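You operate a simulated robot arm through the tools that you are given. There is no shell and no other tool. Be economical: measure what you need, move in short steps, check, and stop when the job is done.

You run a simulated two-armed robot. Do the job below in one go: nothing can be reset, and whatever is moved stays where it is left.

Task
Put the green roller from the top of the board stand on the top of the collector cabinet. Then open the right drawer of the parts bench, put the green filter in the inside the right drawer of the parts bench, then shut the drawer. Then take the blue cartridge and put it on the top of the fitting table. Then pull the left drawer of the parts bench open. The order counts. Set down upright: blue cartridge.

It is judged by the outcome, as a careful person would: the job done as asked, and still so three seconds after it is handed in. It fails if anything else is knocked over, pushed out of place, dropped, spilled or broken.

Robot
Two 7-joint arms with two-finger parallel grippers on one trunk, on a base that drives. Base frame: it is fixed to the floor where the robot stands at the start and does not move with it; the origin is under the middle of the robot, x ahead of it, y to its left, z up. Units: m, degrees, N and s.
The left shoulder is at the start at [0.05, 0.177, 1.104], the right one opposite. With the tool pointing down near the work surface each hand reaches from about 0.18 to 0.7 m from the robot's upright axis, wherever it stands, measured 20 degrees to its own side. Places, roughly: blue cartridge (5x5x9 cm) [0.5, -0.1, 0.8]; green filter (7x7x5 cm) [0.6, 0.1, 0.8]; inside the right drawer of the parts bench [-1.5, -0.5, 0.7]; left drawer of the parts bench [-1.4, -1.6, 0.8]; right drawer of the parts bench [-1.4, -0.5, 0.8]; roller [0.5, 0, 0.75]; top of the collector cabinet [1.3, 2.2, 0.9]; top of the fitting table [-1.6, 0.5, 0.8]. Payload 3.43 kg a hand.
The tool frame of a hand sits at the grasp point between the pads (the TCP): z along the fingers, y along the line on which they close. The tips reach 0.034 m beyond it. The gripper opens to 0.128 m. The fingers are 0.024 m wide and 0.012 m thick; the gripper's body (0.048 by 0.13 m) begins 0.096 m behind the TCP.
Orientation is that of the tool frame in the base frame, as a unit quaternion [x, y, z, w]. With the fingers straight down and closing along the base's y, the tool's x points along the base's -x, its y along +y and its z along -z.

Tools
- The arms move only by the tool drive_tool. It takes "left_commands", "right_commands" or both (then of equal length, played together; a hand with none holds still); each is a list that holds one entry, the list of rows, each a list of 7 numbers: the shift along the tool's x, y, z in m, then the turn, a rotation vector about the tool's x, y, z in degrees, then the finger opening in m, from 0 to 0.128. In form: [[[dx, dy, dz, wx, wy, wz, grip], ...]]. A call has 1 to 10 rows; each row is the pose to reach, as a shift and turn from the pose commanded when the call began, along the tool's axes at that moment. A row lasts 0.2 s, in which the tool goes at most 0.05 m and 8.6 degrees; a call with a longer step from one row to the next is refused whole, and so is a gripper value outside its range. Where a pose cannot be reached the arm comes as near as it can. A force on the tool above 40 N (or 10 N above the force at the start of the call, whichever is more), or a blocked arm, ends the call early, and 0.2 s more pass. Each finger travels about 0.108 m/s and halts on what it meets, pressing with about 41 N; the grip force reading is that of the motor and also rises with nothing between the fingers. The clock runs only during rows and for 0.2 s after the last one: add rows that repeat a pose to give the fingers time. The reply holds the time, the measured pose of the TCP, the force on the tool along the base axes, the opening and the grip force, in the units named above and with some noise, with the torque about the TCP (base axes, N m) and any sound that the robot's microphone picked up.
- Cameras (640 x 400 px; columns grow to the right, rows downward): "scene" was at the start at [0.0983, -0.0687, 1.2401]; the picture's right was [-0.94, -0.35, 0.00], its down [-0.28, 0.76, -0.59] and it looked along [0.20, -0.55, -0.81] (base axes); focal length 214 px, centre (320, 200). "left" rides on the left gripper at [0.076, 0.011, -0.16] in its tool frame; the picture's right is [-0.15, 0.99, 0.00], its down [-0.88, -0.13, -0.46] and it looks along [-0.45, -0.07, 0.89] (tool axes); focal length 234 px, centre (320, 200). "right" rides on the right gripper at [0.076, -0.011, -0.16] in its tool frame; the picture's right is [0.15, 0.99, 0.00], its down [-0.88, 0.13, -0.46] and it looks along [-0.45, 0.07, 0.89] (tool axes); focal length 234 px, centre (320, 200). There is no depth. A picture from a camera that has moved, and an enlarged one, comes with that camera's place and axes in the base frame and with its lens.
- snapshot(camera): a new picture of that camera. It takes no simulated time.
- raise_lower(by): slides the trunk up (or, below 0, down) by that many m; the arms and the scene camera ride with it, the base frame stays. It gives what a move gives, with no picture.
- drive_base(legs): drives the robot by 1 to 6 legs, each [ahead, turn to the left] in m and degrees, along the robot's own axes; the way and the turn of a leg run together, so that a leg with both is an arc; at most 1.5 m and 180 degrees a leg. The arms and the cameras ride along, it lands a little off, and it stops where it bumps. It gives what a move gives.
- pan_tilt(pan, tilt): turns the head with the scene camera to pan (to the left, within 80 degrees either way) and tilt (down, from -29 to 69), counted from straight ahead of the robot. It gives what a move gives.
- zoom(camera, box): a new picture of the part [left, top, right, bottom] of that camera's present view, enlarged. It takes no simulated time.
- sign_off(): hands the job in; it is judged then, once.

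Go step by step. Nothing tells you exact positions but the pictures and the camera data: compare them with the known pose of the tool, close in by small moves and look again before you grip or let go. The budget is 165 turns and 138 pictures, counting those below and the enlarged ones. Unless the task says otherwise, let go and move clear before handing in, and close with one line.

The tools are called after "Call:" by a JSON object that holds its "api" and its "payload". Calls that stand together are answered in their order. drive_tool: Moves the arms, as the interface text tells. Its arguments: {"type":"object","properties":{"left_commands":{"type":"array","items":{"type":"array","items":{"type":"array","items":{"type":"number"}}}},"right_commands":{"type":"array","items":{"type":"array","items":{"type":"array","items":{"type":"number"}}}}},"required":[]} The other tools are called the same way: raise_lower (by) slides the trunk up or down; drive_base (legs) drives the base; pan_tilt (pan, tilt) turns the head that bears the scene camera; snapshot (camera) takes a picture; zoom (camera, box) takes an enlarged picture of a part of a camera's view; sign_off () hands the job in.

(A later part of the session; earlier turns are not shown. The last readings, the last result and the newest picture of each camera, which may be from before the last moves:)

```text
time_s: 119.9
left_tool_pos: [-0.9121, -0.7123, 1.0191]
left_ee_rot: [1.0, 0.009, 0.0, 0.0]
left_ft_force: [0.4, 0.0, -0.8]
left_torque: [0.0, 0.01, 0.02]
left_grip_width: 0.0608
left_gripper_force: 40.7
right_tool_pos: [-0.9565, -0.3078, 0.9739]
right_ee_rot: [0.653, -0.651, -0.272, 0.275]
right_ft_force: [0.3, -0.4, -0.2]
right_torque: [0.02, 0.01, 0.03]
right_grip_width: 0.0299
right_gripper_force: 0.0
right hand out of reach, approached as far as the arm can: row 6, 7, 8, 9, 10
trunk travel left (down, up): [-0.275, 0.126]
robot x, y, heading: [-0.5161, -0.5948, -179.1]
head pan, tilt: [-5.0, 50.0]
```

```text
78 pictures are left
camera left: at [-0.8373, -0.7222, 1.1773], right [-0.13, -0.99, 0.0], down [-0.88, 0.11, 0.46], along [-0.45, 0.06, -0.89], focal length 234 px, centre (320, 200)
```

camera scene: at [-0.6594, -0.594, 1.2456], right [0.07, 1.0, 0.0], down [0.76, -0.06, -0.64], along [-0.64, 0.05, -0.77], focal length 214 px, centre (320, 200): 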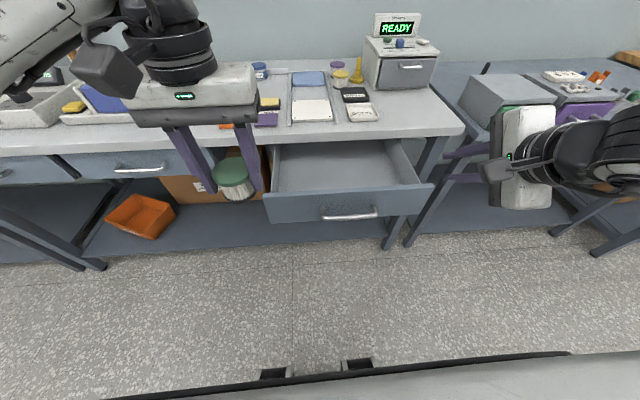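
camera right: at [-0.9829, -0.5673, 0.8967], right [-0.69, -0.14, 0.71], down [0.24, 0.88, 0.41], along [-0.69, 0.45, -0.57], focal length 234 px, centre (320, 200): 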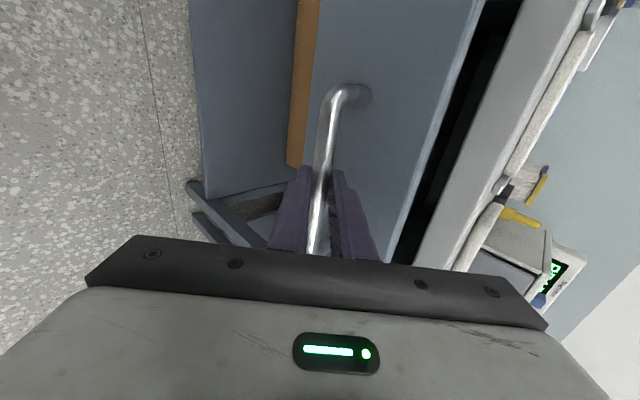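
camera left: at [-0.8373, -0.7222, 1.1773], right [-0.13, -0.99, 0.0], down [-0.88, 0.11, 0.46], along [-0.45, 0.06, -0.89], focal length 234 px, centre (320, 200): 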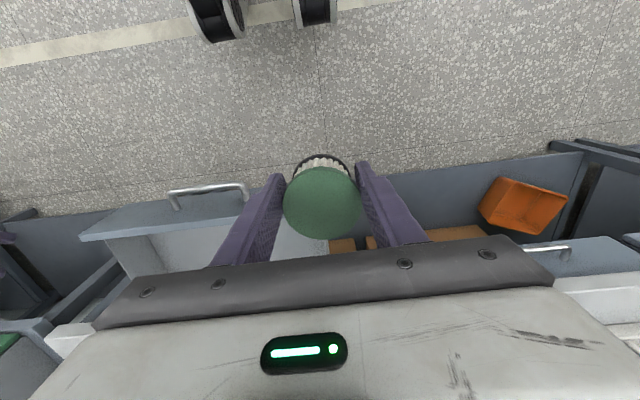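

The drawer interior is about x -1.24..-1.04, y -0.69..-0.28. I'll bring the filter above (-1.135, -0.52).

Call:
{"api": "drive_tool", "payload": {"left_commands": [[[-0.03, -0.03, 0, 0, 0, 0, 0], [-0.06, -0.06, 0, 0, 0, 0, 0], [-0.09, -0.09, 0, 0, 0, 0, 0], [-0.12, -0.12, 0, 0, 0, 0, 0], [-0.15, -0.15, 0, 0, 0, 0, 0], [-0.185, -0.18, 0, 0, 0, 0, 0], [-0.22, -0.195, 0.0, 0, 0, 0, 0], [-0.22, -0.195, 0.04, 0, 0, 0, 0], [-0.22, -0.195, 0.08, 0, 0, 0, 0], [-0.22, -0.195, 0.1, 0, 0, 0, 0]]]}}

Call:
{"api": "snapshot", "payload": {"camera": "left"}}

Call:
{"api": "snapshot", "payload": {"camera": "scene"}}

```text
time_s: 122.3
left_tool_pos: [-1.104, -0.5661, 0.9452]
left_ee_rot: [0.999, 0.036, -0.002, -0.008]
left_ft_force: [-0.2, -0.3, -1.2]
left_torque: [-0.02, 0.03, -0.02]
left_grip_width: 0.0605
left_gripper_force: 41.4
left hand out of reach, approached as far as the arm can: row 6, 7, 8, 9, 10
right_tool_pos: [-0.9571, -0.3073, 0.9723]
right_ee_rot: [0.654, -0.651, -0.271, 0.274]
right_ft_force: [-1.2, -0.3, -0.3]
right_torque: [0.0, -0.01, -0.02]
right_grip_width: 0.03
right_gripper_force: 0.0
trunk travel left (down, up): [-0.275, 0.126]
robot x, y, heading: [-0.5179, -0.6011, -179.5]
head pan, tilt: [-5.0, 50.0]
stopped in row 10 (left hand): the arm was blocked; the commanded pose is now the measured one
```

```text
77 pictures are left
camera left: at [-1.0291, -0.5743, 1.104], right [-0.07, -1.0, -0.01], down [-0.89, 0.06, 0.46], along [-0.46, 0.05, -0.89], focal length 234 px, centre (320, 200)
```

left: 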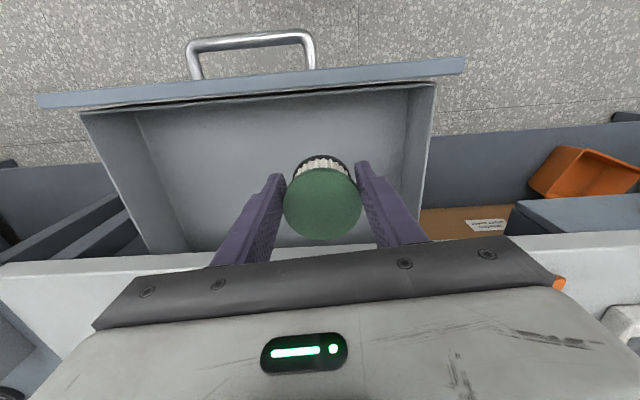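

```text
76 pictures are left
camera scene: at [-0.6602, -0.5947, 1.2454], right [0.07, 1.0, 0.0], down [0.76, -0.06, -0.64], along [-0.64, 0.05, -0.77], focal length 214 px, centre (320, 200)
```

scene: 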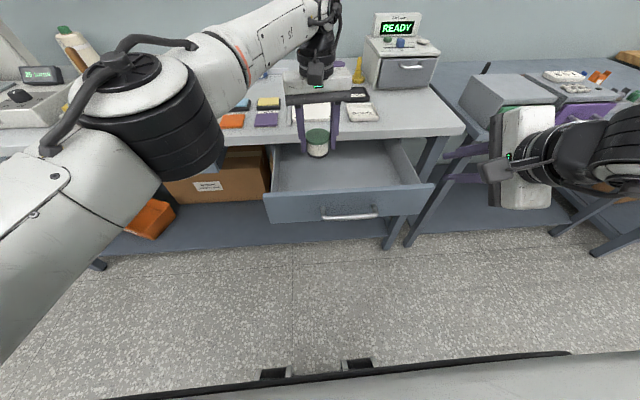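

The hand is over the drawer but near its reach limit. I'll roll forward 5 cm and ease the arm back slightly while lowering.

Call:
{"api": "drive_base", "payload": {"legs": [[0.05, 0]]}}

Call:
{"api": "drive_tool", "payload": {"left_commands": [[[0.015, 0.0, 0.0, 0, 0, 0, 0], [0.03, 0.0, 0.02, 0, 0, 0, 0], [0.035, 0.0, 0.05, 0, 0, 0, 0], [0.035, 0.0, 0.08, 0, 0, 0, 0], [0.035, 0.0, 0.11, 0, 0, 0, 0], [0.035, 0.0, 0.13, 0, 0, 0, 0]]]}}

Call:
{"api": "snapshot", "payload": {"camera": "left"}}

Call:
{"api": "zoom", "payload": {"camera": "scene", "box": [230, 60, 470, 210]}}

```text
time_s: 123.3
left_tool_pos: [-1.156, -0.5665, 0.9452]
left_ee_rot: [0.999, 0.036, -0.003, -0.007]
left_ft_force: [-1.0, -0.4, -1.5]
left_torque: [-0.03, -0.01, 0.03]
left_grip_width: 0.0606
left_gripper_force: 41.1
right_tool_pos: [-1.0054, -0.3087, 0.9714]
right_ee_rot: [0.654, -0.651, -0.272, 0.274]
right_ft_force: [0.1, 0.5, 0.1]
right_torque: [0.0, 0.02, 0.01]
right_grip_width: 0.0298
right_gripper_force: 0.1
trunk travel left (down, up): [-0.275, 0.126]
robot x, y, heading: [-0.5615, -0.5983, -179.2]
head pan, tilt: [-5.0, 50.0]
```

```text
time_s: 124.7
left_tool_pos: [-1.1199, -0.5612, 0.8156]
left_ee_rot: [0.999, 0.036, -0.004, -0.006]
left_ft_force: [-1.4, -0.7, -0.3]
left_torque: [-0.01, -0.01, 0.01]
left_grip_width: 0.0605
left_gripper_force: 40.7
right_tool_pos: [-1.0053, -0.3083, 0.9723]
right_ee_rot: [0.653, -0.651, -0.272, 0.274]
right_ft_force: [-0.4, -0.1, -0.1]
right_torque: [-0.03, 0.0, 0.0]
right_grip_width: 0.03
right_gripper_force: 0.0
trunk travel left (down, up): [-0.275, 0.126]
robot x, y, heading: [-0.5647, -0.6001, -179.3]
head pan, tilt: [-5.0, 50.0]
```

```text
75 pictures are left
camera left: at [-1.0444, -0.5699, 0.9733], right [-0.08, -1.0, -0.01], down [-0.88, 0.06, 0.46], along [-0.46, 0.05, -0.89], focal length 234 px, centre (320, 200)
```

left: 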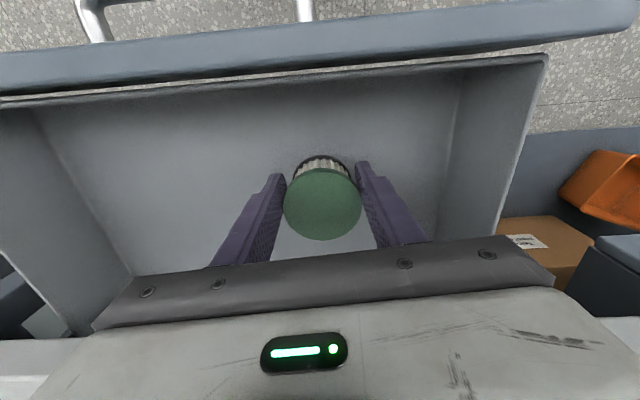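

```text
2.67 times, centred on (350, 135) of scene
camera zoom: at [-0.71, -0.5949, 1.2455], right [0.07, 1.0, 0.0], down [0.76, -0.06, -0.64], along [-0.64, 0.05, -0.77], focal length 572 px, centre (240, 373)
```

zoom: 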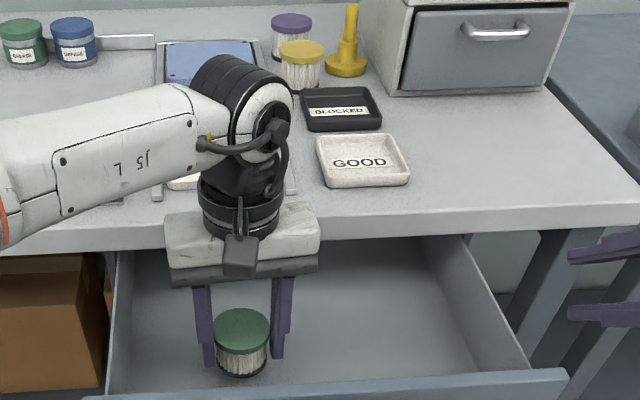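

Call:
{"api": "drive_tool", "payload": {"left_commands": [[[0, 0, 0.01, 0, 0, 0, 0], [0, 0, 0.018, 0, 0, 0, 0], [0, 0, 0.022, 0, 0, 0, 0], [0, 0, 0.026, 0, 0, 0, 0], [0, 0, 0.026, 0, 0, 0, 0]]]}}

Call:
{"api": "snapshot", "payload": {"camera": "left"}}

```text
time_s: 125.9
left_tool_pos: [-1.1196, -0.5607, 0.7895]
left_ee_rot: [0.999, 0.037, -0.002, -0.008]
left_ft_force: [-0.2, -0.5, 0.1]
left_torque: [0.0, -0.02, -0.01]
left_grip_width: 0.0607
left_gripper_force: 41.4
right_tool_pos: [-1.007, -0.3087, 0.9722]
right_ee_rot: [0.653, -0.651, -0.271, 0.274]
right_ft_force: [-0.2, -0.3, 0.3]
right_torque: [0.0, -0.01, -0.01]
right_grip_width: 0.03
right_gripper_force: 0.1
trunk travel left (down, up): [-0.275, 0.126]
robot x, y, heading: [-0.5648, -0.5982, -179.4]
head pan, tilt: [-5.0, 50.0]
```

```text
73 pictures are left
camera left: at [-1.0444, -0.5693, 0.9482], right [-0.07, -1.0, -0.01], down [-0.88, 0.06, 0.46], along [-0.46, 0.05, -0.89], focal length 234 px, centre (320, 200)
```

left: 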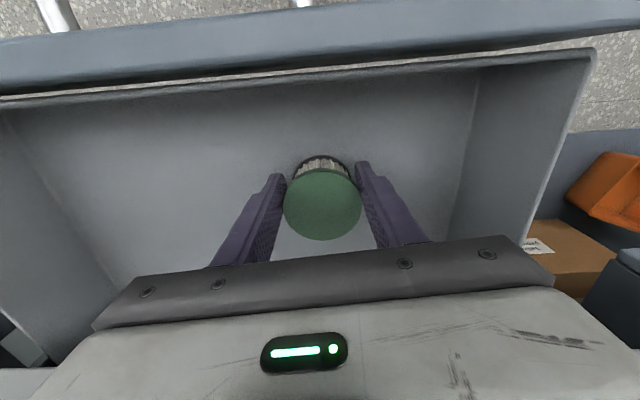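

Call:
{"api": "drive_tool", "payload": {"left_commands": [[[0, 0, 0.004, 0, 0, 0, 0], [0, 0, 0.008, 0, 0, 0, 0], [0, 0, 0.011, 0, 0, 0, 0], [0, 0, 0.014, 0, 0, 0, 0], [0, 0, 0.014, 0, 0, 0, 0]]]}}

```text
time_s: 127.1
left_tool_pos: [-1.1218, -0.5606, 0.7819]
left_ee_rot: [0.999, 0.036, -0.008, -0.009]
left_ft_force: [0.9, -0.1, 38.5]
left_torque: [-0.21, 0.38, -0.06]
left_grip_width: 0.0603
left_gripper_force: 40.9
right_tool_pos: [-1.0029, -0.3093, 0.9749]
right_ee_rot: [0.652, -0.651, -0.273, 0.275]
right_ft_force: [0.0, 0.3, -0.4]
right_torque: [0.01, -0.04, 0.0]
right_grip_width: 0.03
right_gripper_force: 0.0
trunk travel left (down, up): [-0.275, 0.126]
robot x, y, heading: [-0.5713, -0.6009, -179.4]
head pan, tilt: [-5.0, 50.0]
```

The filter touches the drawer floor. I'll ease off, open and lift clear.

Call:
{"api": "drive_tool", "payload": {"left_commands": [[[0, 0, -0.006, 0, 0, 0, 0], [0, 0, -0.006, 0, 0, 0, 0.03], [0, 0, -0.006, 0, 0, 0, 0.065], [0, 0, -0.006, 0, 0, 0, 0.085], [0, 0, -0.006, 0, 0, 0, 0.085], [0, 0, -0.04, 0, 0, 0, 0.085], [0, 0, -0.08, 0, 0, 0, 0.085], [0, 0, -0.12, 0, 0, 0, 0.085], [0, 0, -0.16, 0, 0, 0, 0.085], [0, 0, -0.2, 0, 0, 0, 0.085]]]}}

Call:
{"api": "snapshot", "payload": {"camera": "left"}}

```text
time_s: 129.3
left_tool_pos: [-1.1192, -0.5629, 0.9762]
left_ee_rot: [0.999, 0.036, -0.003, -0.006]
left_ft_force: [-0.1, 0.6, -0.6]
left_torque: [-0.01, 0.01, -0.02]
left_grip_width: 0.085
left_gripper_force: 0.1
right_tool_pos: [-1.0064, -0.3077, 0.9724]
right_ee_rot: [0.653, -0.651, -0.272, 0.274]
right_ft_force: [0.1, 0.4, -0.4]
right_torque: [0.03, 0.0, 0.03]
right_grip_width: 0.0298
right_gripper_force: 0.1
trunk travel left (down, up): [-0.275, 0.126]
robot x, y, heading: [-0.5631, -0.6027, -179.2]
head pan, tilt: [-5.0, 50.0]
```

```text
72 pictures are left
camera left: at [-1.0426, -0.5721, 1.1347], right [-0.08, -1.0, -0.01], down [-0.88, 0.06, 0.46], along [-0.46, 0.05, -0.89], focal length 234 px, centre (320, 200)
```

left: 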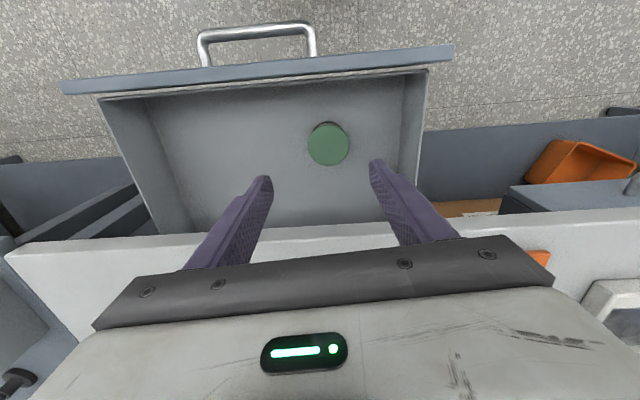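

The filter is upright in the drawer. I'll move the left hand aside, back up slightly, and bring the right hand back to the handle to push the drawer shut.

Call:
{"api": "drive_tool", "payload": {"left_commands": [[[0.02, 0.03, 0, 0, 0, 0, 0.085], [0.04, 0.06, 0, 0, 0, 0, 0.085], [0.06, 0.1, 0, 0, 0, 0, 0.085], [0.08, 0.14, 0, 0, 0, 0, 0.085], [0.1, 0.18, 0, 0, 0, 0, 0.085], [0.12, 0.22, -0.02, 0, 0, 0, 0.085], [0.14, 0.26, -0.04, 0, 0, 0, 0.085]]]}}

Call:
{"api": "drive_base", "payload": {"legs": [[-0.06, 0]]}}

Call:
{"api": "drive_tool", "payload": {"right_commands": [[[0.04, 0, 0, 0, 0, 0, 0.04], [0.08, 0, 0.0, 0, 0, 0, 0.05], [0.12, 0, 0, 0, 0, 0, 0.05], [0.16, 0.0, 0, 0, 0, 0, 0.05], [0.18, 0, 0, 0, 0, 0, 0.05]]]}}

Call:
{"api": "snapshot", "payload": {"camera": "right"}}

```text
time_s: 130.9
left_tool_pos: [-0.9601, -0.8156, 1.0113]
left_ee_rot: [0.999, 0.036, -0.002, -0.008]
left_ft_force: [0.4, 0.1, 0.4]
left_torque: [0.05, 0.01, -0.01]
left_grip_width: 0.0853
left_gripper_force: 0.1
right_tool_pos: [-1.0064, -0.3088, 0.9707]
right_ee_rot: [0.654, -0.651, -0.272, 0.273]
right_ft_force: [0.0, 0.2, -0.1]
right_torque: [0.0, 0.06, 0.01]
right_grip_width: 0.03
right_gripper_force: 0.1
trunk travel left (down, up): [-0.275, 0.126]
robot x, y, heading: [-0.5709, -0.5979, -179.1]
head pan, tilt: [-5.0, 50.0]
```

```text
time_s: 131.8
left_tool_pos: [-0.9003, -0.8132, 1.0119]
left_ee_rot: [0.999, 0.035, -0.003, -0.008]
left_ft_force: [-0.6, 0.5, 0.3]
left_torque: [0.01, 0.01, -0.02]
left_grip_width: 0.0849
left_gripper_force: 0.1
right_tool_pos: [-0.9474, -0.3074, 0.9722]
right_ee_rot: [0.653, -0.651, -0.273, 0.274]
right_ft_force: [0.0, 0.0, 0.7]
right_torque: [0.0, 0.02, -0.01]
right_grip_width: 0.0298
right_gripper_force: 0.1
trunk travel left (down, up): [-0.275, 0.126]
robot x, y, heading: [-0.5048, -0.6001, -179.4]
head pan, tilt: [-5.0, 50.0]
```

```text
time_s: 133.0
left_tool_pos: [-0.9001, -0.8124, 1.0121]
left_ee_rot: [0.999, 0.036, -0.004, -0.008]
left_ft_force: [0.0, -0.6, -0.5]
left_torque: [0.0, -0.02, -0.01]
left_grip_width: 0.0849
left_gripper_force: 0.0
right_tool_pos: [-0.9451, -0.4887, 0.9726]
right_ee_rot: [0.653, -0.651, -0.273, 0.274]
right_ft_force: [0.3, 0.5, 0.1]
right_torque: [-0.03, -0.01, 0.04]
right_grip_width: 0.0499
right_gripper_force: 0.1
right hand out of reach, approached as far as the arm can: row 1, 2
trunk travel left (down, up): [-0.275, 0.126]
robot x, y, heading: [-0.5041, -0.6014, -179.3]
head pan, tilt: [-5.0, 50.0]
```

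```text
71 pictures are left
camera right: at [-0.8234, -0.5638, 1.0771], right [-0.69, -0.15, 0.7], down [0.23, 0.88, 0.41], along [-0.68, 0.45, -0.58], focal length 234 px, centre (320, 200)
```

right: 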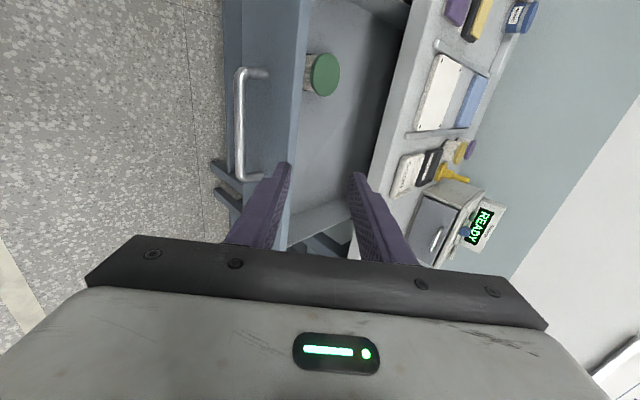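

Call:
{"api": "drive_tool", "payload": {"right_commands": [[[0, -0.028, 0.028, 0, 0, 0, 0.04], [0, -0.056, 0.056, 0, 0, 0, 0.035], [0, -0.084, 0.084, 0, 0, 0, 0.03], [0, -0.111, 0.114, 0, 0, 0, 0.03], [0, -0.111, 0.114, 0, 0, 0, 0.03]]]}}

Call:
{"api": "snapshot", "payload": {"camera": "right"}}

```text
time_s: 134.2
left_tool_pos: [-0.9004, -0.8141, 1.0125]
left_ee_rot: [0.999, 0.035, -0.002, -0.007]
left_ft_force: [0.3, 0.0, -0.4]
left_torque: [0.05, 0.02, -0.03]
left_grip_width: 0.0848
left_gripper_force: 0.1
right_tool_pos: [-0.9495, -0.4891, 0.8121]
right_ee_rot: [0.653, -0.652, -0.272, 0.274]
right_ft_force: [-0.6, 1.0, 0.1]
right_torque: [-0.02, 0.01, -0.01]
right_grip_width: 0.03
right_gripper_force: 0.1
trunk travel left (down, up): [-0.275, 0.126]
robot x, y, heading: [-0.5076, -0.6019, -179.5]
head pan, tilt: [-5.0, 50.0]
```

```text
70 pictures are left
camera right: at [-0.8264, -0.564, 0.9174], right [-0.69, -0.15, 0.7], down [0.23, 0.88, 0.41], along [-0.68, 0.45, -0.58], focal length 234 px, centre (320, 200)
```

right: 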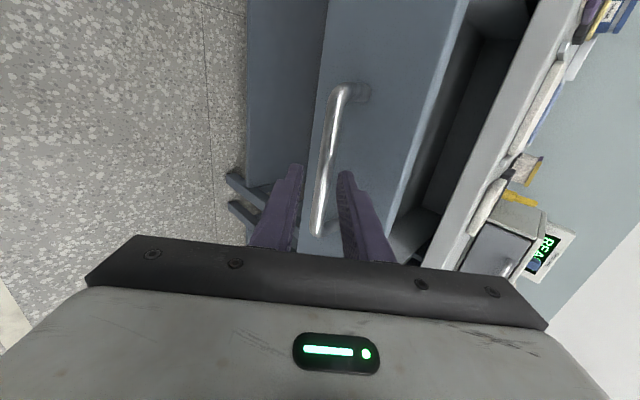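

Call:
{"api": "drive_tool", "payload": {"right_commands": [[[0, 0.001, 0.015, 0, 0, 0, 0.03], [0, 0.001, 0.028, 0, 0, 0, 0.03], [0, 0.001, 0.03, 0, 0, 0, 0.01], [0, 0.001, 0.03, 0, 0, 0, 0.0], [0, 0.001, 0.03, 0, 0, 0, 0.0]]]}}

Call:
{"api": "snapshot", "payload": {"camera": "right"}}

```text
time_s: 135.4
left_tool_pos: [-0.9, -0.8131, 1.0123]
left_ee_rot: [0.999, 0.037, -0.003, -0.007]
left_ft_force: [-0.2, -0.2, -0.1]
left_torque: [0.01, 0.0, 0.01]
left_grip_width: 0.0849
left_gripper_force: 0.0
right_tool_pos: [-0.9726, -0.4892, 0.796]
right_ee_rot: [0.652, -0.65, -0.275, 0.277]
right_ft_force: [-1.2, 3.1, 21.5]
right_torque: [-0.3, 0.18, -0.16]
right_grip_width: 0.0147
right_gripper_force: 45.0
trunk travel left (down, up): [-0.275, 0.126]
robot x, y, heading: [-0.5014, -0.5961, -179.3]
head pan, tilt: [-5.0, 50.0]
```

```text
69 pictures are left
camera right: at [-0.8492, -0.564, 0.9003], right [-0.69, -0.15, 0.71], down [0.23, 0.88, 0.41], along [-0.69, 0.45, -0.57], focal length 234 px, centre (320, 200)
```

right: 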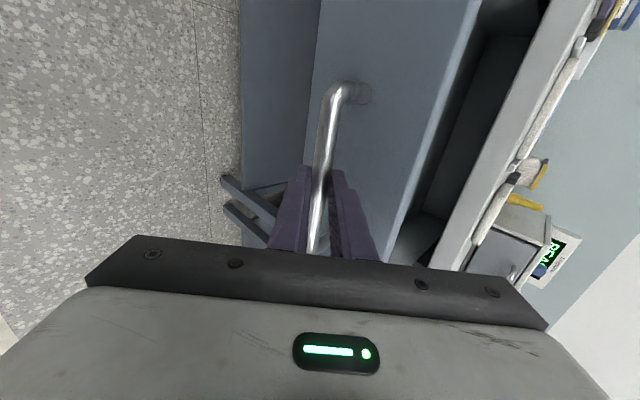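

Gripped again. I'll push in: most of the way with the base, the rest with the arm.

Call:
{"api": "drive_base", "payload": {"legs": [[0.15, 0]]}}

Call:
{"api": "drive_tool", "payload": {"right_commands": [[[0, 0.016, 0.014, 0, 0, 0, 0], [0, 0.03, 0.026, 0, 0, 0, 0], [0, 0.042, 0.038, 0, 0, 0, 0], [0, 0.052, 0.048, 0, 0, 0, 0], [0, 0.058, 0.054, 0, 0, 0, 0], [0, 0.062, 0.058, 0, 0, 0, 0]]]}}

Call:
{"api": "snapshot", "payload": {"camera": "right"}}

```text
time_s: 136.8
left_tool_pos: [-1.0508, -0.8141, 1.0126]
left_ee_rot: [0.999, 0.036, -0.004, -0.007]
left_ft_force: [-0.1, -0.4, 1.0]
left_torque: [-0.02, -0.05, 0.0]
left_grip_width: 0.0848
left_gripper_force: 0.0
right_tool_pos: [-1.1229, -0.4906, 0.7954]
right_ee_rot: [0.652, -0.65, -0.276, 0.277]
right_ft_force: [0.4, 9.1, 25.7]
right_torque: [-0.23, 0.35, -0.14]
right_grip_width: 0.0144
right_gripper_force: 44.8
trunk travel left (down, up): [-0.275, 0.126]
robot x, y, heading: [-0.6592, -0.597, -179.5]
head pan, tilt: [-5.0, 50.0]
```

```text
time_s: 138.2
left_tool_pos: [-1.0501, -0.8129, 1.0132]
left_ee_rot: [0.999, 0.035, -0.003, -0.007]
left_ft_force: [0.2, 0.6, 1.4]
left_torque: [0.01, 0.0, -0.01]
left_grip_width: 0.0851
left_gripper_force: 0.2
right_tool_pos: [-1.2034, -0.4906, 0.7967]
right_ee_rot: [0.654, -0.652, -0.27, 0.272]
right_ft_force: [31.4, 0.7, -5.7]
right_torque: [0.26, -0.41, -0.71]
right_grip_width: 0.0146
right_gripper_force: 45.2
trunk travel left (down, up): [-0.275, 0.126]
robot x, y, heading: [-0.6568, -0.6021, -179.4]
head pan, tilt: [-5.0, 50.0]
```

```text
68 pictures are left
camera right: at [-1.0815, -0.5653, 0.9019], right [-0.7, -0.15, 0.7], down [0.23, 0.88, 0.41], along [-0.68, 0.45, -0.58], focal length 234 px, centre (320, 200)
```

right: 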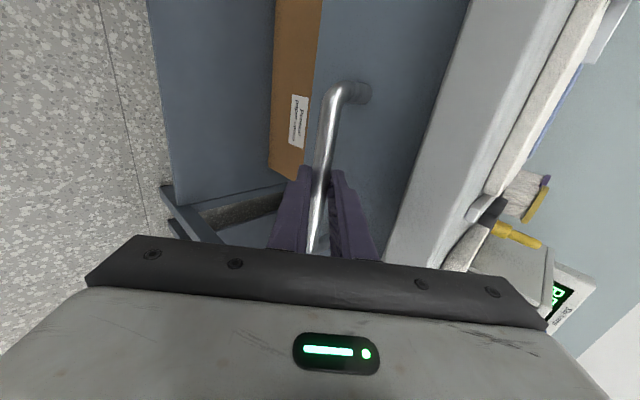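

The drawer is fully home, with 31 N resistance and the same view as before opening. I'll release and retreat.

Call:
{"api": "drive_tool", "payload": {"right_commands": [[[0, -0.002, -0.002, 0, 0, 0, 0.02], [0, -0.003, -0.003, 0, 0, 0, 0.03], [0, -0.003, -0.003, 0, 0, 0, 0.03], [0, -0.003, -0.023, 0, 0, 0, 0.03], [0, -0.003, -0.05, 0, 0, 0, 0.03], [0, -0.003, -0.08, 0, 0, 0, 0.03], [0, 0.01, -0.12, 0, 0, 0, 0.03], [-0.02, 0.03, -0.15, 0, 0, 0, 0.03], [-0.05, 0.05, -0.17, 0, 0, 0, 0.03]]]}}

Call:
{"api": "snapshot", "payload": {"camera": "right"}}

Call:
{"api": "snapshot", "payload": {"camera": "scene"}}

```text
time_s: 140.2
left_tool_pos: [-1.0526, -0.8138, 1.0119]
left_ee_rot: [0.999, 0.036, -0.003, -0.007]
left_ft_force: [0.6, 0.1, -0.4]
left_torque: [-0.02, 0.05, 0.01]
left_grip_width: 0.0849
left_gripper_force: 0.0
right_tool_pos: [-1.1208, -0.4385, 0.9543]
right_ee_rot: [0.652, -0.651, -0.274, 0.277]
right_ft_force: [0.5, 0.0, -0.6]
right_torque: [0.0, 0.0, -0.03]
right_grip_width: 0.0301
right_gripper_force: 0.0
trunk travel left (down, up): [-0.275, 0.126]
robot x, y, heading: [-0.6565, -0.6009, -178.9]
head pan, tilt: [-5.0, 50.0]
```

```text
67 pictures are left
camera right: at [-0.998, -0.5143, 1.0585], right [-0.69, -0.15, 0.71], down [0.23, 0.88, 0.41], along [-0.69, 0.45, -0.57], focal length 234 px, centre (320, 200)
```

right: 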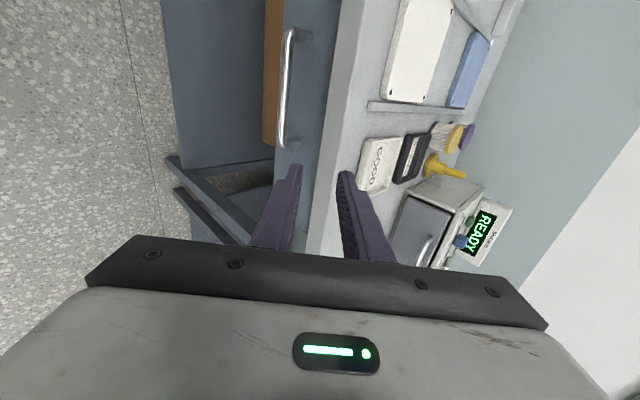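

```text
66 pictures are left
camera scene: at [-0.8008, -0.5956, 1.2455], right [0.08, 1.0, 0.0], down [0.76, -0.06, -0.64], along [-0.64, 0.05, -0.77], focal length 214 px, centre (320, 200)
```

scene: 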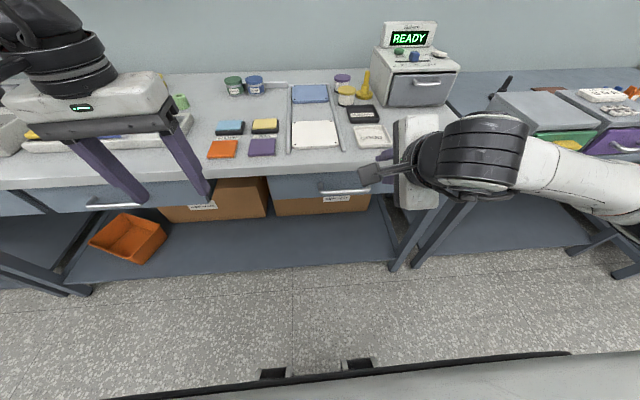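

The drawer is shut with the filter inside. Next is the blue cartridge with the left hand. I'll back off, tuck the right hand up and outward, then return to the stand.

Call:
{"api": "drive_base", "payload": {"legs": [[-0.3, 0]]}}

Call:
{"api": "drive_tool", "payload": {"right_commands": [[[-0.03, 0.015, -0.015, 0, 0, 0, 0.03], [-0.06, 0.03, -0.03, 0, 0, 0, 0.03], [-0.1, 0.04, -0.04, 0, 0, 0, 0.03], [-0.14, 0.05, -0.05, 0, 0, 0, 0.03], [-0.18, 0.06, -0.06, 0, 0, 0, 0.03], [-0.22, 0.07, -0.07, 0, 0, 0, 0.03]]]}}

Call:
{"api": "drive_base", "payload": {"legs": [[0, -108], [0.5, 0], [0, -72]]}}

Call:
{"api": "pan_tilt", "payload": {"pan": 0, "tilt": 45}}

Call:
{"api": "snapshot", "payload": {"camera": "scene"}}

```text
time_s: 142.2
left_tool_pos: [-0.7564, -0.8115, 1.012]
left_ee_rot: [0.999, 0.036, -0.002, -0.008]
left_ft_force: [0.4, 0.5, 0.1]
left_torque: [0.03, -0.01, -0.02]
left_grip_width: 0.0854
left_gripper_force: 0.1
right_tool_pos: [-0.8267, -0.4353, 0.9549]
right_ee_rot: [-0.651, 0.651, 0.275, -0.277]
right_ft_force: [0.3, 0.0, 0.1]
right_torque: [0.0, 0.0, 0.04]
right_grip_width: 0.0299
right_gripper_force: 0.1
trunk travel left (down, up): [-0.275, 0.126]
robot x, y, heading: [-0.3572, -0.5969, -179.2]
head pan, tilt: [-5.0, 50.0]
```

```text
time_s: 143.6
left_tool_pos: [-0.7554, -0.8099, 1.012]
left_ee_rot: [0.999, 0.035, -0.002, -0.009]
left_ft_force: [0.0, 0.1, -0.4]
left_torque: [0.01, 0.0, 0.0]
left_grip_width: 0.085
left_gripper_force: 0.0
right_tool_pos: [-0.8242, -0.2155, 1.0526]
right_ee_rot: [0.652, -0.651, -0.274, 0.277]
right_ft_force: [-0.9, -0.2, 0.2]
right_torque: [-0.03, -0.02, -0.01]
right_grip_width: 0.0298
right_gripper_force: 0.1
trunk travel left (down, up): [-0.275, 0.126]
robot x, y, heading: [-0.3607, -0.594, -179.3]
head pan, tilt: [-5.0, 50.0]
```

```text
time_s: 154.2
left_tool_pos: [0.1875, 0.0918, 1.0114]
left_ee_rot: [-0.034, 0.999, -0.008, 0.002]
left_ft_force: [0.8, 0.3, 0.1]
left_torque: [0.02, 0.0, 0.01]
left_grip_width: 0.0851
left_gripper_force: 0.1
right_tool_pos: [0.2535, -0.5035, 1.0535]
right_ee_rot: [0.652, 0.65, 0.276, 0.276]
right_ft_force: [-0.6, 0.4, -0.5]
right_torque: [0.02, -0.01, -0.02]
right_grip_width: 0.03
right_gripper_force: 0.1
trunk travel left (down, up): [-0.275, 0.126]
robot x, y, heading: [-0.2049, -0.1194, 0.8]
head pan, tilt: [-5.0, 50.0]
```

```text
time_s: 154.9
left_tool_pos: [0.1873, 0.0915, 1.0114]
left_ee_rot: [-0.034, 0.999, -0.007, 0.003]
left_ft_force: [0.9, -1.1, -0.1]
left_torque: [-0.02, 0.01, -0.01]
left_grip_width: 0.0848
left_gripper_force: 0.0
right_tool_pos: [0.2529, -0.5026, 1.0527]
right_ee_rot: [0.652, 0.65, 0.277, 0.275]
right_ft_force: [-0.4, 0.3, -0.7]
right_torque: [0.01, -0.02, 0.0]
right_grip_width: 0.0299
right_gripper_force: 0.1
trunk travel left (down, up): [-0.275, 0.126]
robot x, y, heading: [-0.2088, -0.1188, 0.4]
head pan, tilt: [0.0, 45.0]
```

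```text
65 pictures are left
camera scene: at [-0.0541, -0.1194, 1.2524], right [0.01, -1.0, 0.0], down [-0.71, -0.01, -0.71], along [0.71, 0.01, -0.71], focal length 214 px, centre (320, 200)
```

scene: 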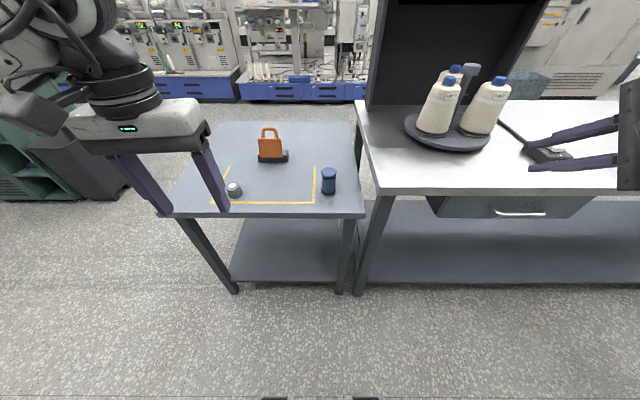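

The grey roller is undisturbed and the cartridge is at its place. I'll drive in and bring the left hand above the cartridge.

Call:
{"api": "drive_base", "payload": {"legs": [[0.18, 0]]}}

Call:
{"api": "drive_tool", "payload": {"left_commands": [[[-0.02, -0.04, 0, 0, 0, 0, 0.085], [-0.04, -0.08, 0, 0, 0, 0, 0.085], [-0.06, -0.12, 0, 0, 0, 0, 0.085], [-0.08, -0.16, 0, 0, 0, 0, 0.085], [-0.1, -0.19, 0, 0, 0, 0, 0.085], [-0.12, -0.22, 0, 0, 0, 0, 0.085], [-0.12, -0.22, 0.04, 0, 0, 0, 0.085], [-0.12, -0.22, 0.08, 0, 0, 0, 0.085]]]}}

Call:
{"api": "snapshot", "payload": {"camera": "left"}}

Call:
{"api": "snapshot", "payload": {"camera": "scene"}}

```text
time_s: 156.4
left_tool_pos: [0.3659, 0.0951, 1.0106]
left_ee_rot: [-0.034, 0.999, -0.008, 0.003]
left_ft_force: [-0.3, 0.4, 0.0]
left_torque: [0.01, -0.01, 0.0]
left_grip_width: 0.085
left_gripper_force: 0.0
right_tool_pos: [0.4336, -0.5022, 1.0521]
right_ee_rot: [0.652, 0.65, 0.275, 0.275]
right_ft_force: [-0.4, -0.3, 0.0]
right_torque: [-0.01, 0.02, 0.01]
right_grip_width: 0.0302
right_gripper_force: 0.0
trunk travel left (down, up): [-0.275, 0.126]
robot x, y, heading: [-0.0314, -0.1181, 0.3]
head pan, tilt: [0.0, 45.0]
```

```text
time_s: 158.2
left_tool_pos: [0.5029, -0.119, 0.9358]
left_ee_rot: [-0.033, 0.999, -0.007, 0.003]
left_ft_force: [0.8, 0.3, -0.8]
left_torque: [-0.02, -0.01, -0.02]
left_grip_width: 0.085
left_gripper_force: 0.1
right_tool_pos: [0.4324, -0.5019, 1.0523]
right_ee_rot: [0.653, 0.649, 0.276, 0.276]
right_ft_force: [0.0, -0.4, 0.3]
right_torque: [0.02, -0.01, 0.01]
right_grip_width: 0.03
right_gripper_force: 0.1
trunk travel left (down, up): [-0.275, 0.126]
robot x, y, heading: [-0.0273, -0.1185, 0.4]
head pan, tilt: [0.0, 45.0]
```

```text
64 pictures are left
camera left: at [0.4233, -0.1107, 1.0932], right [0.08, 1.0, -0.01], down [0.88, -0.06, 0.46], along [0.46, -0.05, -0.89], focal length 234 px, centre (320, 200)
```

left: 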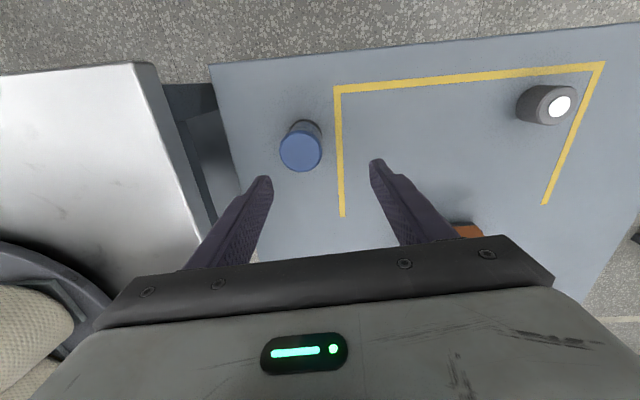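

```text
63 pictures are left
camera scene: at [0.1256, -0.1178, 1.2524], right [0.01, -1.0, 0.0], down [-0.71, -0.01, -0.71], along [0.71, 0.01, -0.71], focal length 214 px, centre (320, 200)
```

scene: 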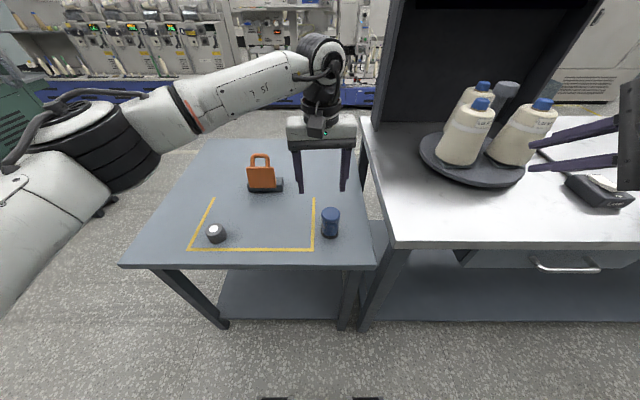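

Call:
{"api": "drive_tool", "payload": {"left_commands": [[[0.007, -0.011, 0, 0, 0, 0, 0.085], [0.0134, -0.021, 0.0, 0, 0, 0, 0.085], [0.0134, -0.021, 0.04, 0, 0, 0, 0.085], [0.0134, -0.021, 0.07, 0, 0, 0, 0.085], [0.0134, -0.021, 0.07, 0, 0, 0, 0.085]]]}}

Call:
{"api": "snapshot", "payload": {"camera": "left"}}

Call:
{"api": "zoom", "payload": {"camera": "scene", "box": [240, 130, 400, 260]}}

```text
time_s: 159.4
left_tool_pos: [0.491, -0.1406, 0.8662]
left_ee_rot: [-0.034, 0.999, -0.007, 0.002]
left_ft_force: [0.5, 0.5, 0.6]
left_torque: [-0.02, -0.02, 0.0]
left_grip_width: 0.0847
left_gripper_force: 0.1
right_tool_pos: [0.4331, -0.5022, 1.0525]
right_ee_rot: [0.652, 0.65, 0.276, 0.276]
right_ft_force: [-0.1, 0.3, -0.1]
right_torque: [0.02, -0.01, -0.02]
right_grip_width: 0.0301
right_gripper_force: 0.0
trunk travel left (down, up): [-0.275, 0.126]
robot x, y, heading: [-0.0319, -0.119, 0.5]
head pan, tilt: [0.0, 45.0]
```

```text
62 pictures are left
camera left: at [0.4108, -0.1335, 1.0236], right [0.08, 1.0, -0.01], down [0.88, -0.06, 0.46], along [0.46, -0.05, -0.89], focal length 234 px, centre (320, 200)
```

left: 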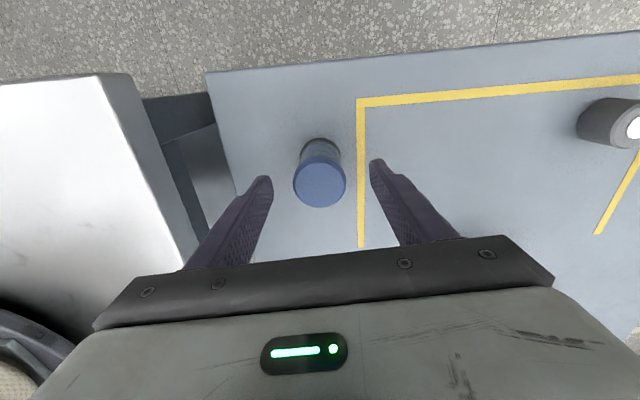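

```text
3.08 times, centred on (320, 195) of scene
camera zoom: at [0.1253, -0.1178, 1.2524], right [0.01, -1.0, 0.0], down [-0.71, -0.01, -0.71], along [0.71, 0.01, -0.71], focal length 660 px, centre (320, 215)
```

zoom: 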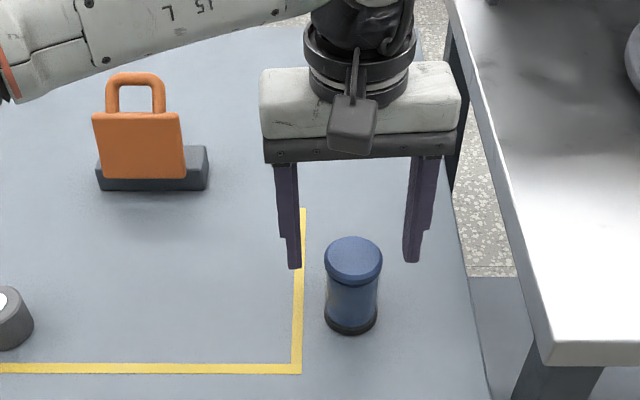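

Call:
{"api": "drive_tool", "payload": {"left_commands": [[[0, -0.002, 0.03, 0, 0, 0, 0.085], [0, -0.002, 0.055, 0, 0, 0, 0.085], [0, -0.002, 0.068, 0, 0, 0, 0.085], [0, -0.002, 0.068, 0, 0, 0, 0.085], [0, -0.002, 0.068, 0, 0, 0, 0.05], [0, -0.002, 0.068, 0, 0, 0, 0.02], [0, -0.002, 0.068, 0, 0, 0, 0.0], [0, -0.002, 0.068, 0, 0, 0, 0.0]]]}}

Call:
{"api": "snapshot", "payload": {"camera": "left"}}

```text
time_s: 161.2
left_tool_pos: [0.4901, -0.1441, 0.7968]
left_ee_rot: [-0.034, 0.999, -0.008, 0.003]
left_ft_force: [0.4, 0.0, -0.5]
left_torque: [0.0, 0.03, 0.0]
left_grip_width: 0.0492
left_gripper_force: 40.6
right_tool_pos: [0.4334, -0.5012, 1.0533]
right_ee_rot: [0.652, 0.65, 0.277, 0.275]
right_ft_force: [0.1, -0.7, -0.2]
right_torque: [0.0, -0.01, -0.03]
right_grip_width: 0.03
right_gripper_force: 0.1
trunk travel left (down, up): [-0.275, 0.126]
robot x, y, heading: [-0.0313, -0.1167, 0.5]
head pan, tilt: [0.0, 45.0]
```

```text
60 pictures are left
camera left: at [0.4118, -0.1368, 0.9555], right [0.08, 1.0, -0.01], down [0.88, -0.06, 0.46], along [0.46, -0.05, -0.89], focal length 234 px, centre (320, 200)
```

left: 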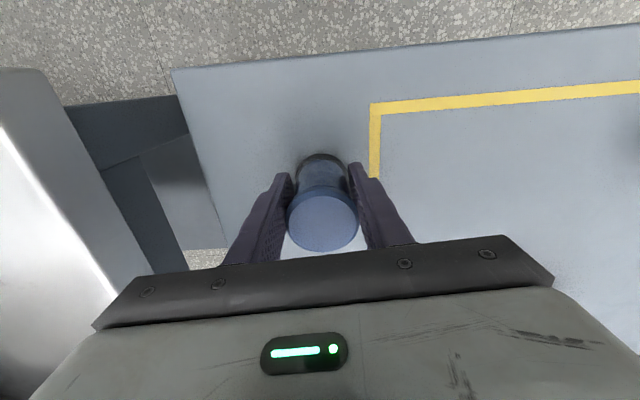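

Gripped at 4.9 cm. I'll lift clear.

Call:
{"api": "drive_tool", "payload": {"left_commands": [[[0, 0, -0.02, 0, 0, 0, 0], [0, 0, -0.06, 0, 0, 0, 0], [0, 0, -0.1, 0, 0, 0, 0], [0, 0, -0.14, 0, 0, 0, 0], [0, 0, -0.18, 0, 0, 0, 0], [0, 0, -0.21, 0, 0, 0, 0]]]}}

Call:
{"api": "snapshot", "payload": {"camera": "left"}}

```text
time_s: 162.6
left_tool_pos: [0.4889, -0.1429, 1.0089]
left_ee_rot: [-0.033, 0.999, -0.007, 0.003]
left_ft_force: [-0.2, 0.3, -2.2]
left_torque: [-0.01, 0.0, 0.03]
left_grip_width: 0.0493
left_gripper_force: 41.2
right_tool_pos: [0.432, -0.503, 1.052]
right_ee_rot: [0.652, 0.65, 0.277, 0.275]
right_ft_force: [0.2, 0.2, 0.5]
right_torque: [0.0, 0.02, 0.01]
right_grip_width: 0.0299
right_gripper_force: 0.1
trunk travel left (down, up): [-0.275, 0.126]
robot x, y, heading: [-0.0318, -0.1181, 0.7]
head pan, tilt: [0.0, 45.0]
```

```text
59 pictures are left
camera left: at [0.4107, -0.1335, 1.1667], right [0.08, 1.0, -0.01], down [0.88, -0.06, 0.46], along [0.46, -0.05, -0.89], focal length 234 px, centre (320, 200)
```

left: 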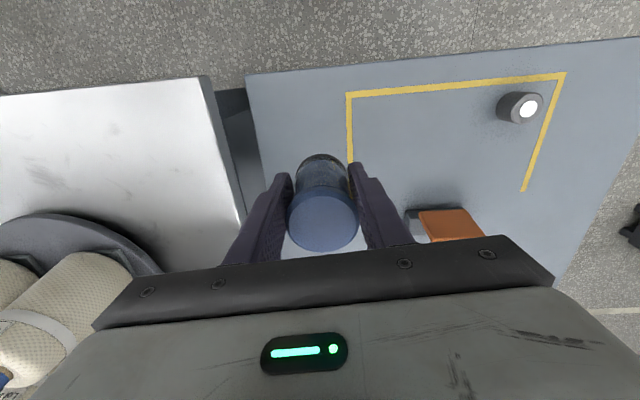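

Call:
{"api": "drive_base", "payload": {"legs": [[-0.45, 0], [0, 90], [0.45, 0], [0, 90]]}}

Call:
{"api": "pan_tilt", "payload": {"pan": 0, "tilt": 30}}

Call:
{"api": "snapshot", "payload": {"camera": "scene"}}

```text
time_s: 175.3
left_tool_pos: [-1.0033, 0.3491, 1.0071]
left_ee_rot: [0.999, 0.038, -0.003, -0.008]
left_ft_force: [-0.4, -0.2, -2.9]
left_torque: [-0.01, 0.01, 0.0]
left_grip_width: 0.0493
left_gripper_force: 40.9
right_tool_pos: [-0.9497, 0.7095, 1.0518]
right_ee_rot: [0.653, -0.65, -0.274, 0.278]
right_ft_force: [-0.1, 0.0, -0.1]
right_torque: [0.0, 0.0, 0.01]
right_grip_width: 0.0301
right_gripper_force: 0.1
trunk travel left (down, up): [-0.275, 0.126]
robot x, y, heading: [-0.4887, 0.3294, -179.1]
head pan, tilt: [0.0, 45.0]
```

```text
time_s: 176.1
left_tool_pos: [-1.0033, 0.3499, 1.009]
left_ee_rot: [0.999, 0.038, -0.003, -0.007]
left_ft_force: [-0.7, 0.1, -1.2]
left_torque: [-0.01, -0.01, 0.02]
left_grip_width: 0.0492
left_gripper_force: 41.2
right_tool_pos: [-0.9504, 0.7103, 1.0525]
right_ee_rot: [0.653, -0.649, -0.274, 0.277]
right_ft_force: [0.5, 0.6, 0.2]
right_torque: [-0.01, 0.01, 0.04]
right_grip_width: 0.0302
right_gripper_force: 0.0
trunk travel left (down, up): [-0.275, 0.126]
robot x, y, heading: [-0.4849, 0.3302, -179.3]
head pan, tilt: [0.0, 30.0]
```

```text
58 pictures are left
camera scene: at [-0.6426, 0.3282, 1.2749], right [-0.02, 1.0, 0.0], down [0.5, 0.01, -0.87], along [-0.87, -0.01, -0.5], focal length 214 px, centre (320, 200)
```

scene: 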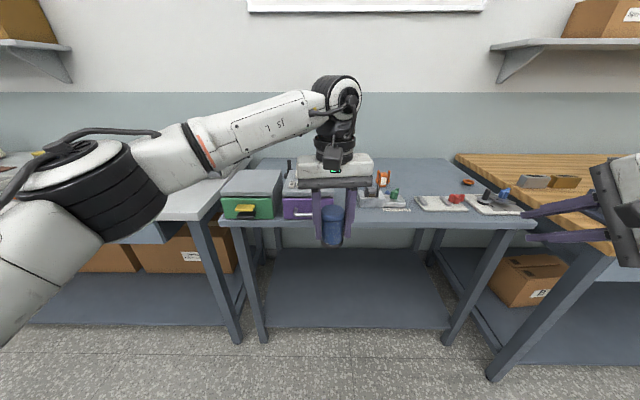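

Call:
{"api": "zoom", "payload": {"camera": "scene", "box": [210, 140, 550, 260]}}

Call:
{"api": "snapshot", "payload": {"camera": "left"}}

```text
1.88 times, centred on (380, 200) of scene
camera zoom: at [-0.6426, 0.3282, 1.2749], right [-0.02, 1.0, 0.0], down [0.5, 0.01, -0.87], along [-0.87, -0.01, -0.5], focal length 404 px, centre (207, 200)
```

zoom: 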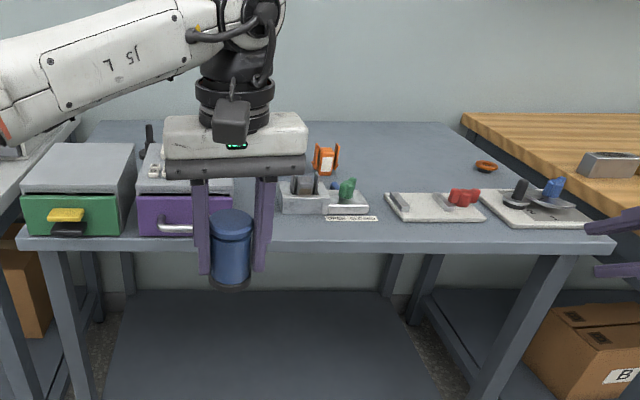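

```text
56 pictures are left
camera left: at [-0.9276, 0.3409, 1.1662], right [-0.07, -1.0, -0.01], down [-0.89, 0.06, 0.46], along [-0.46, 0.04, -0.89], focal length 234 px, centre (320, 200)
```

left: 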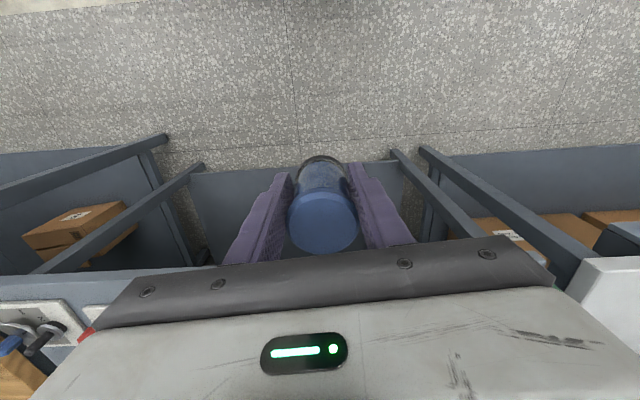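

The fitting table has free space behind the two plates, around (-1.54, 0.82). I'll raise the trunk for clearance and line up at y ≈ 0.95.

Call:
{"api": "raise_lower", "payload": {"by": 0.12}}

Call:
{"api": "drive_base", "payload": {"legs": [[0, -90], [0.62, 0], [0, 90]]}}

Call:
{"api": "pan_tilt", "payload": {"pan": 0, "tilt": 35}}

Call:
{"api": "snapshot", "payload": {"camera": "scene"}}

```text
time_s: 177.6
left_tool_pos: [-1.0039, 0.3471, 1.1276]
left_ee_rot: [0.999, 0.038, -0.002, -0.007]
left_ft_force: [-0.2, -0.1, -0.6]
left_torque: [0.04, -0.02, -0.02]
left_grip_width: 0.0492
left_gripper_force: 40.9
right_tool_pos: [-0.9509, 0.7102, 1.171]
right_ee_rot: [0.654, -0.649, -0.274, 0.277]
right_ft_force: [0.0, -0.6, 0.7]
right_torque: [0.01, 0.03, 0.01]
right_grip_width: 0.0301
right_gripper_force: 0.0
trunk travel left (down, up): [-0.395, 0.006]
robot x, y, heading: [-0.4837, 0.3315, -179.1]
head pan, tilt: [0.0, 30.0]
```

```text
time_s: 188.7
left_tool_pos: [-1.0142, 0.9763, 1.1286]
left_ee_rot: [0.999, 0.035, -0.002, -0.008]
left_ft_force: [-1.4, 1.5, -1.6]
left_torque: [0.04, 0.0, 0.0]
left_grip_width: 0.049
left_gripper_force: 41.6
right_tool_pos: [-0.9595, 1.3377, 1.1727]
right_ee_rot: [-0.651, 0.651, 0.275, -0.276]
right_ft_force: [-0.4, 0.8, -0.4]
right_torque: [-0.03, 0.0, 0.02]
right_grip_width: 0.0298
right_gripper_force: 0.0
trunk travel left (down, up): [-0.395, 0.006]
robot x, y, heading: [-0.496, 0.9513, -179.4]
head pan, tilt: [0.0, 30.0]
```

```text
time_s: 189.4
left_tool_pos: [-1.0138, 0.9762, 1.1281]
left_ee_rot: [0.999, 0.034, -0.003, -0.007]
left_ft_force: [0.2, 0.3, -1.8]
left_torque: [-0.01, -0.04, 0.06]
left_grip_width: 0.0491
left_gripper_force: 40.8
right_tool_pos: [-0.9578, 1.3365, 1.1738]
right_ee_rot: [-0.651, 0.652, 0.275, -0.276]
right_ft_force: [-0.8, -0.1, -0.1]
right_torque: [-0.02, -0.02, 0.0]
right_grip_width: 0.0303
right_gripper_force: 0.0
trunk travel left (down, up): [-0.395, 0.006]
robot x, y, heading: [-0.4952, 0.9562, -179.4]
head pan, tilt: [0.0, 35.0]
```

```text
55 pictures are left
camera scene: at [-0.6514, 0.9526, 1.3872], right [-0.01, 1.0, 0.0], down [0.57, 0.01, -0.82], along [-0.82, -0.01, -0.57], focal length 214 px, centre (320, 200)
```

scene: 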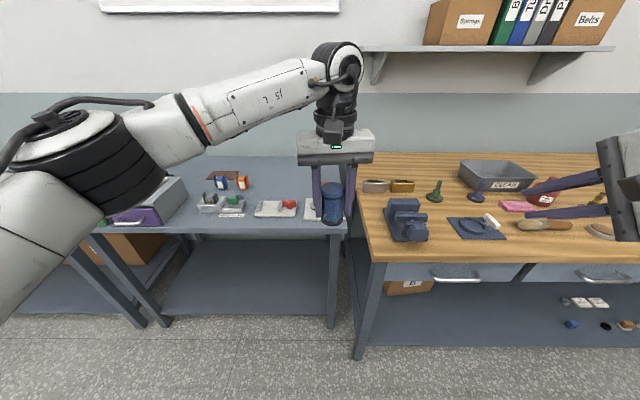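

Call:
{"api": "zoom", "payload": {"camera": "scene", "box": [120, 140, 380, 260]}}

```text
2.46 times, centred on (250, 200) of scene
camera zoom: at [-0.6514, 0.9526, 1.3872], right [-0.01, 1.0, 0.0], down [0.57, 0.01, -0.82], along [-0.82, -0.01, -0.57], focal length 528 px, centre (492, 200)
```

zoom: 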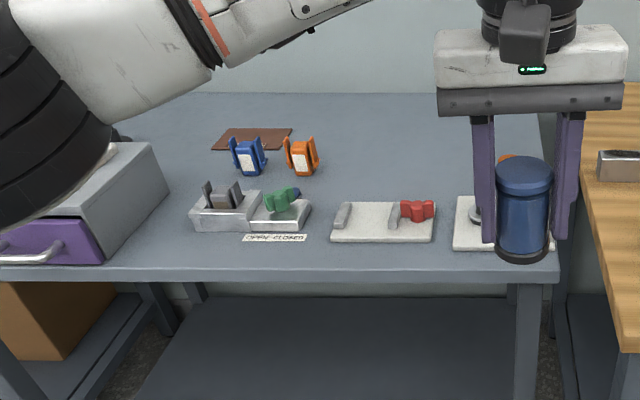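

The wooden bench juts out on the right, so I'll approach the fitting table at an angle from (-0.92, 0.48), heading about 145°. The aim point is (-1.53, 0.74), behind the plates.

Call:
{"api": "drive_base", "payload": {"legs": [[0, 81.5], [0.71, 0], [0, -117], [0.2, 0]]}}

Call:
{"api": "snapshot", "payload": {"camera": "scene"}}

```text
time_s: 202.8
left_tool_pos: [-1.166, 0.6964, 1.1276]
left_ee_rot: [0.959, -0.283, -0.001, -0.008]
left_ft_force: [0.2, 0.5, -1.6]
left_torque: [-0.05, -0.06, 0.0]
left_grip_width: 0.0488
left_gripper_force: 40.9
right_tool_pos: [-0.9051, 0.9526, 1.1733]
right_ee_rot: [-0.413, 0.824, 0.348, -0.174]
right_ft_force: [-0.2, -0.2, 0.2]
right_torque: [-0.01, 0.0, -0.02]
right_grip_width: 0.0302
right_gripper_force: 0.0
trunk travel left (down, up): [-0.395, 0.006]
robot x, y, heading: [-0.7631, 0.3706, 143.7]
head pan, tilt: [0.0, 35.0]
```

```text
53 pictures are left
camera scene: at [-0.8887, 0.4622, 1.3871], right [0.59, 0.81, 0.0], down [0.46, -0.34, -0.82], along [-0.66, 0.48, -0.57], focal length 214 px, centre (320, 200)
```

scene: 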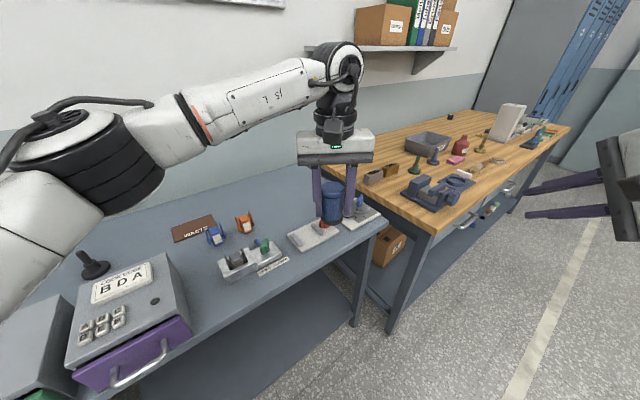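

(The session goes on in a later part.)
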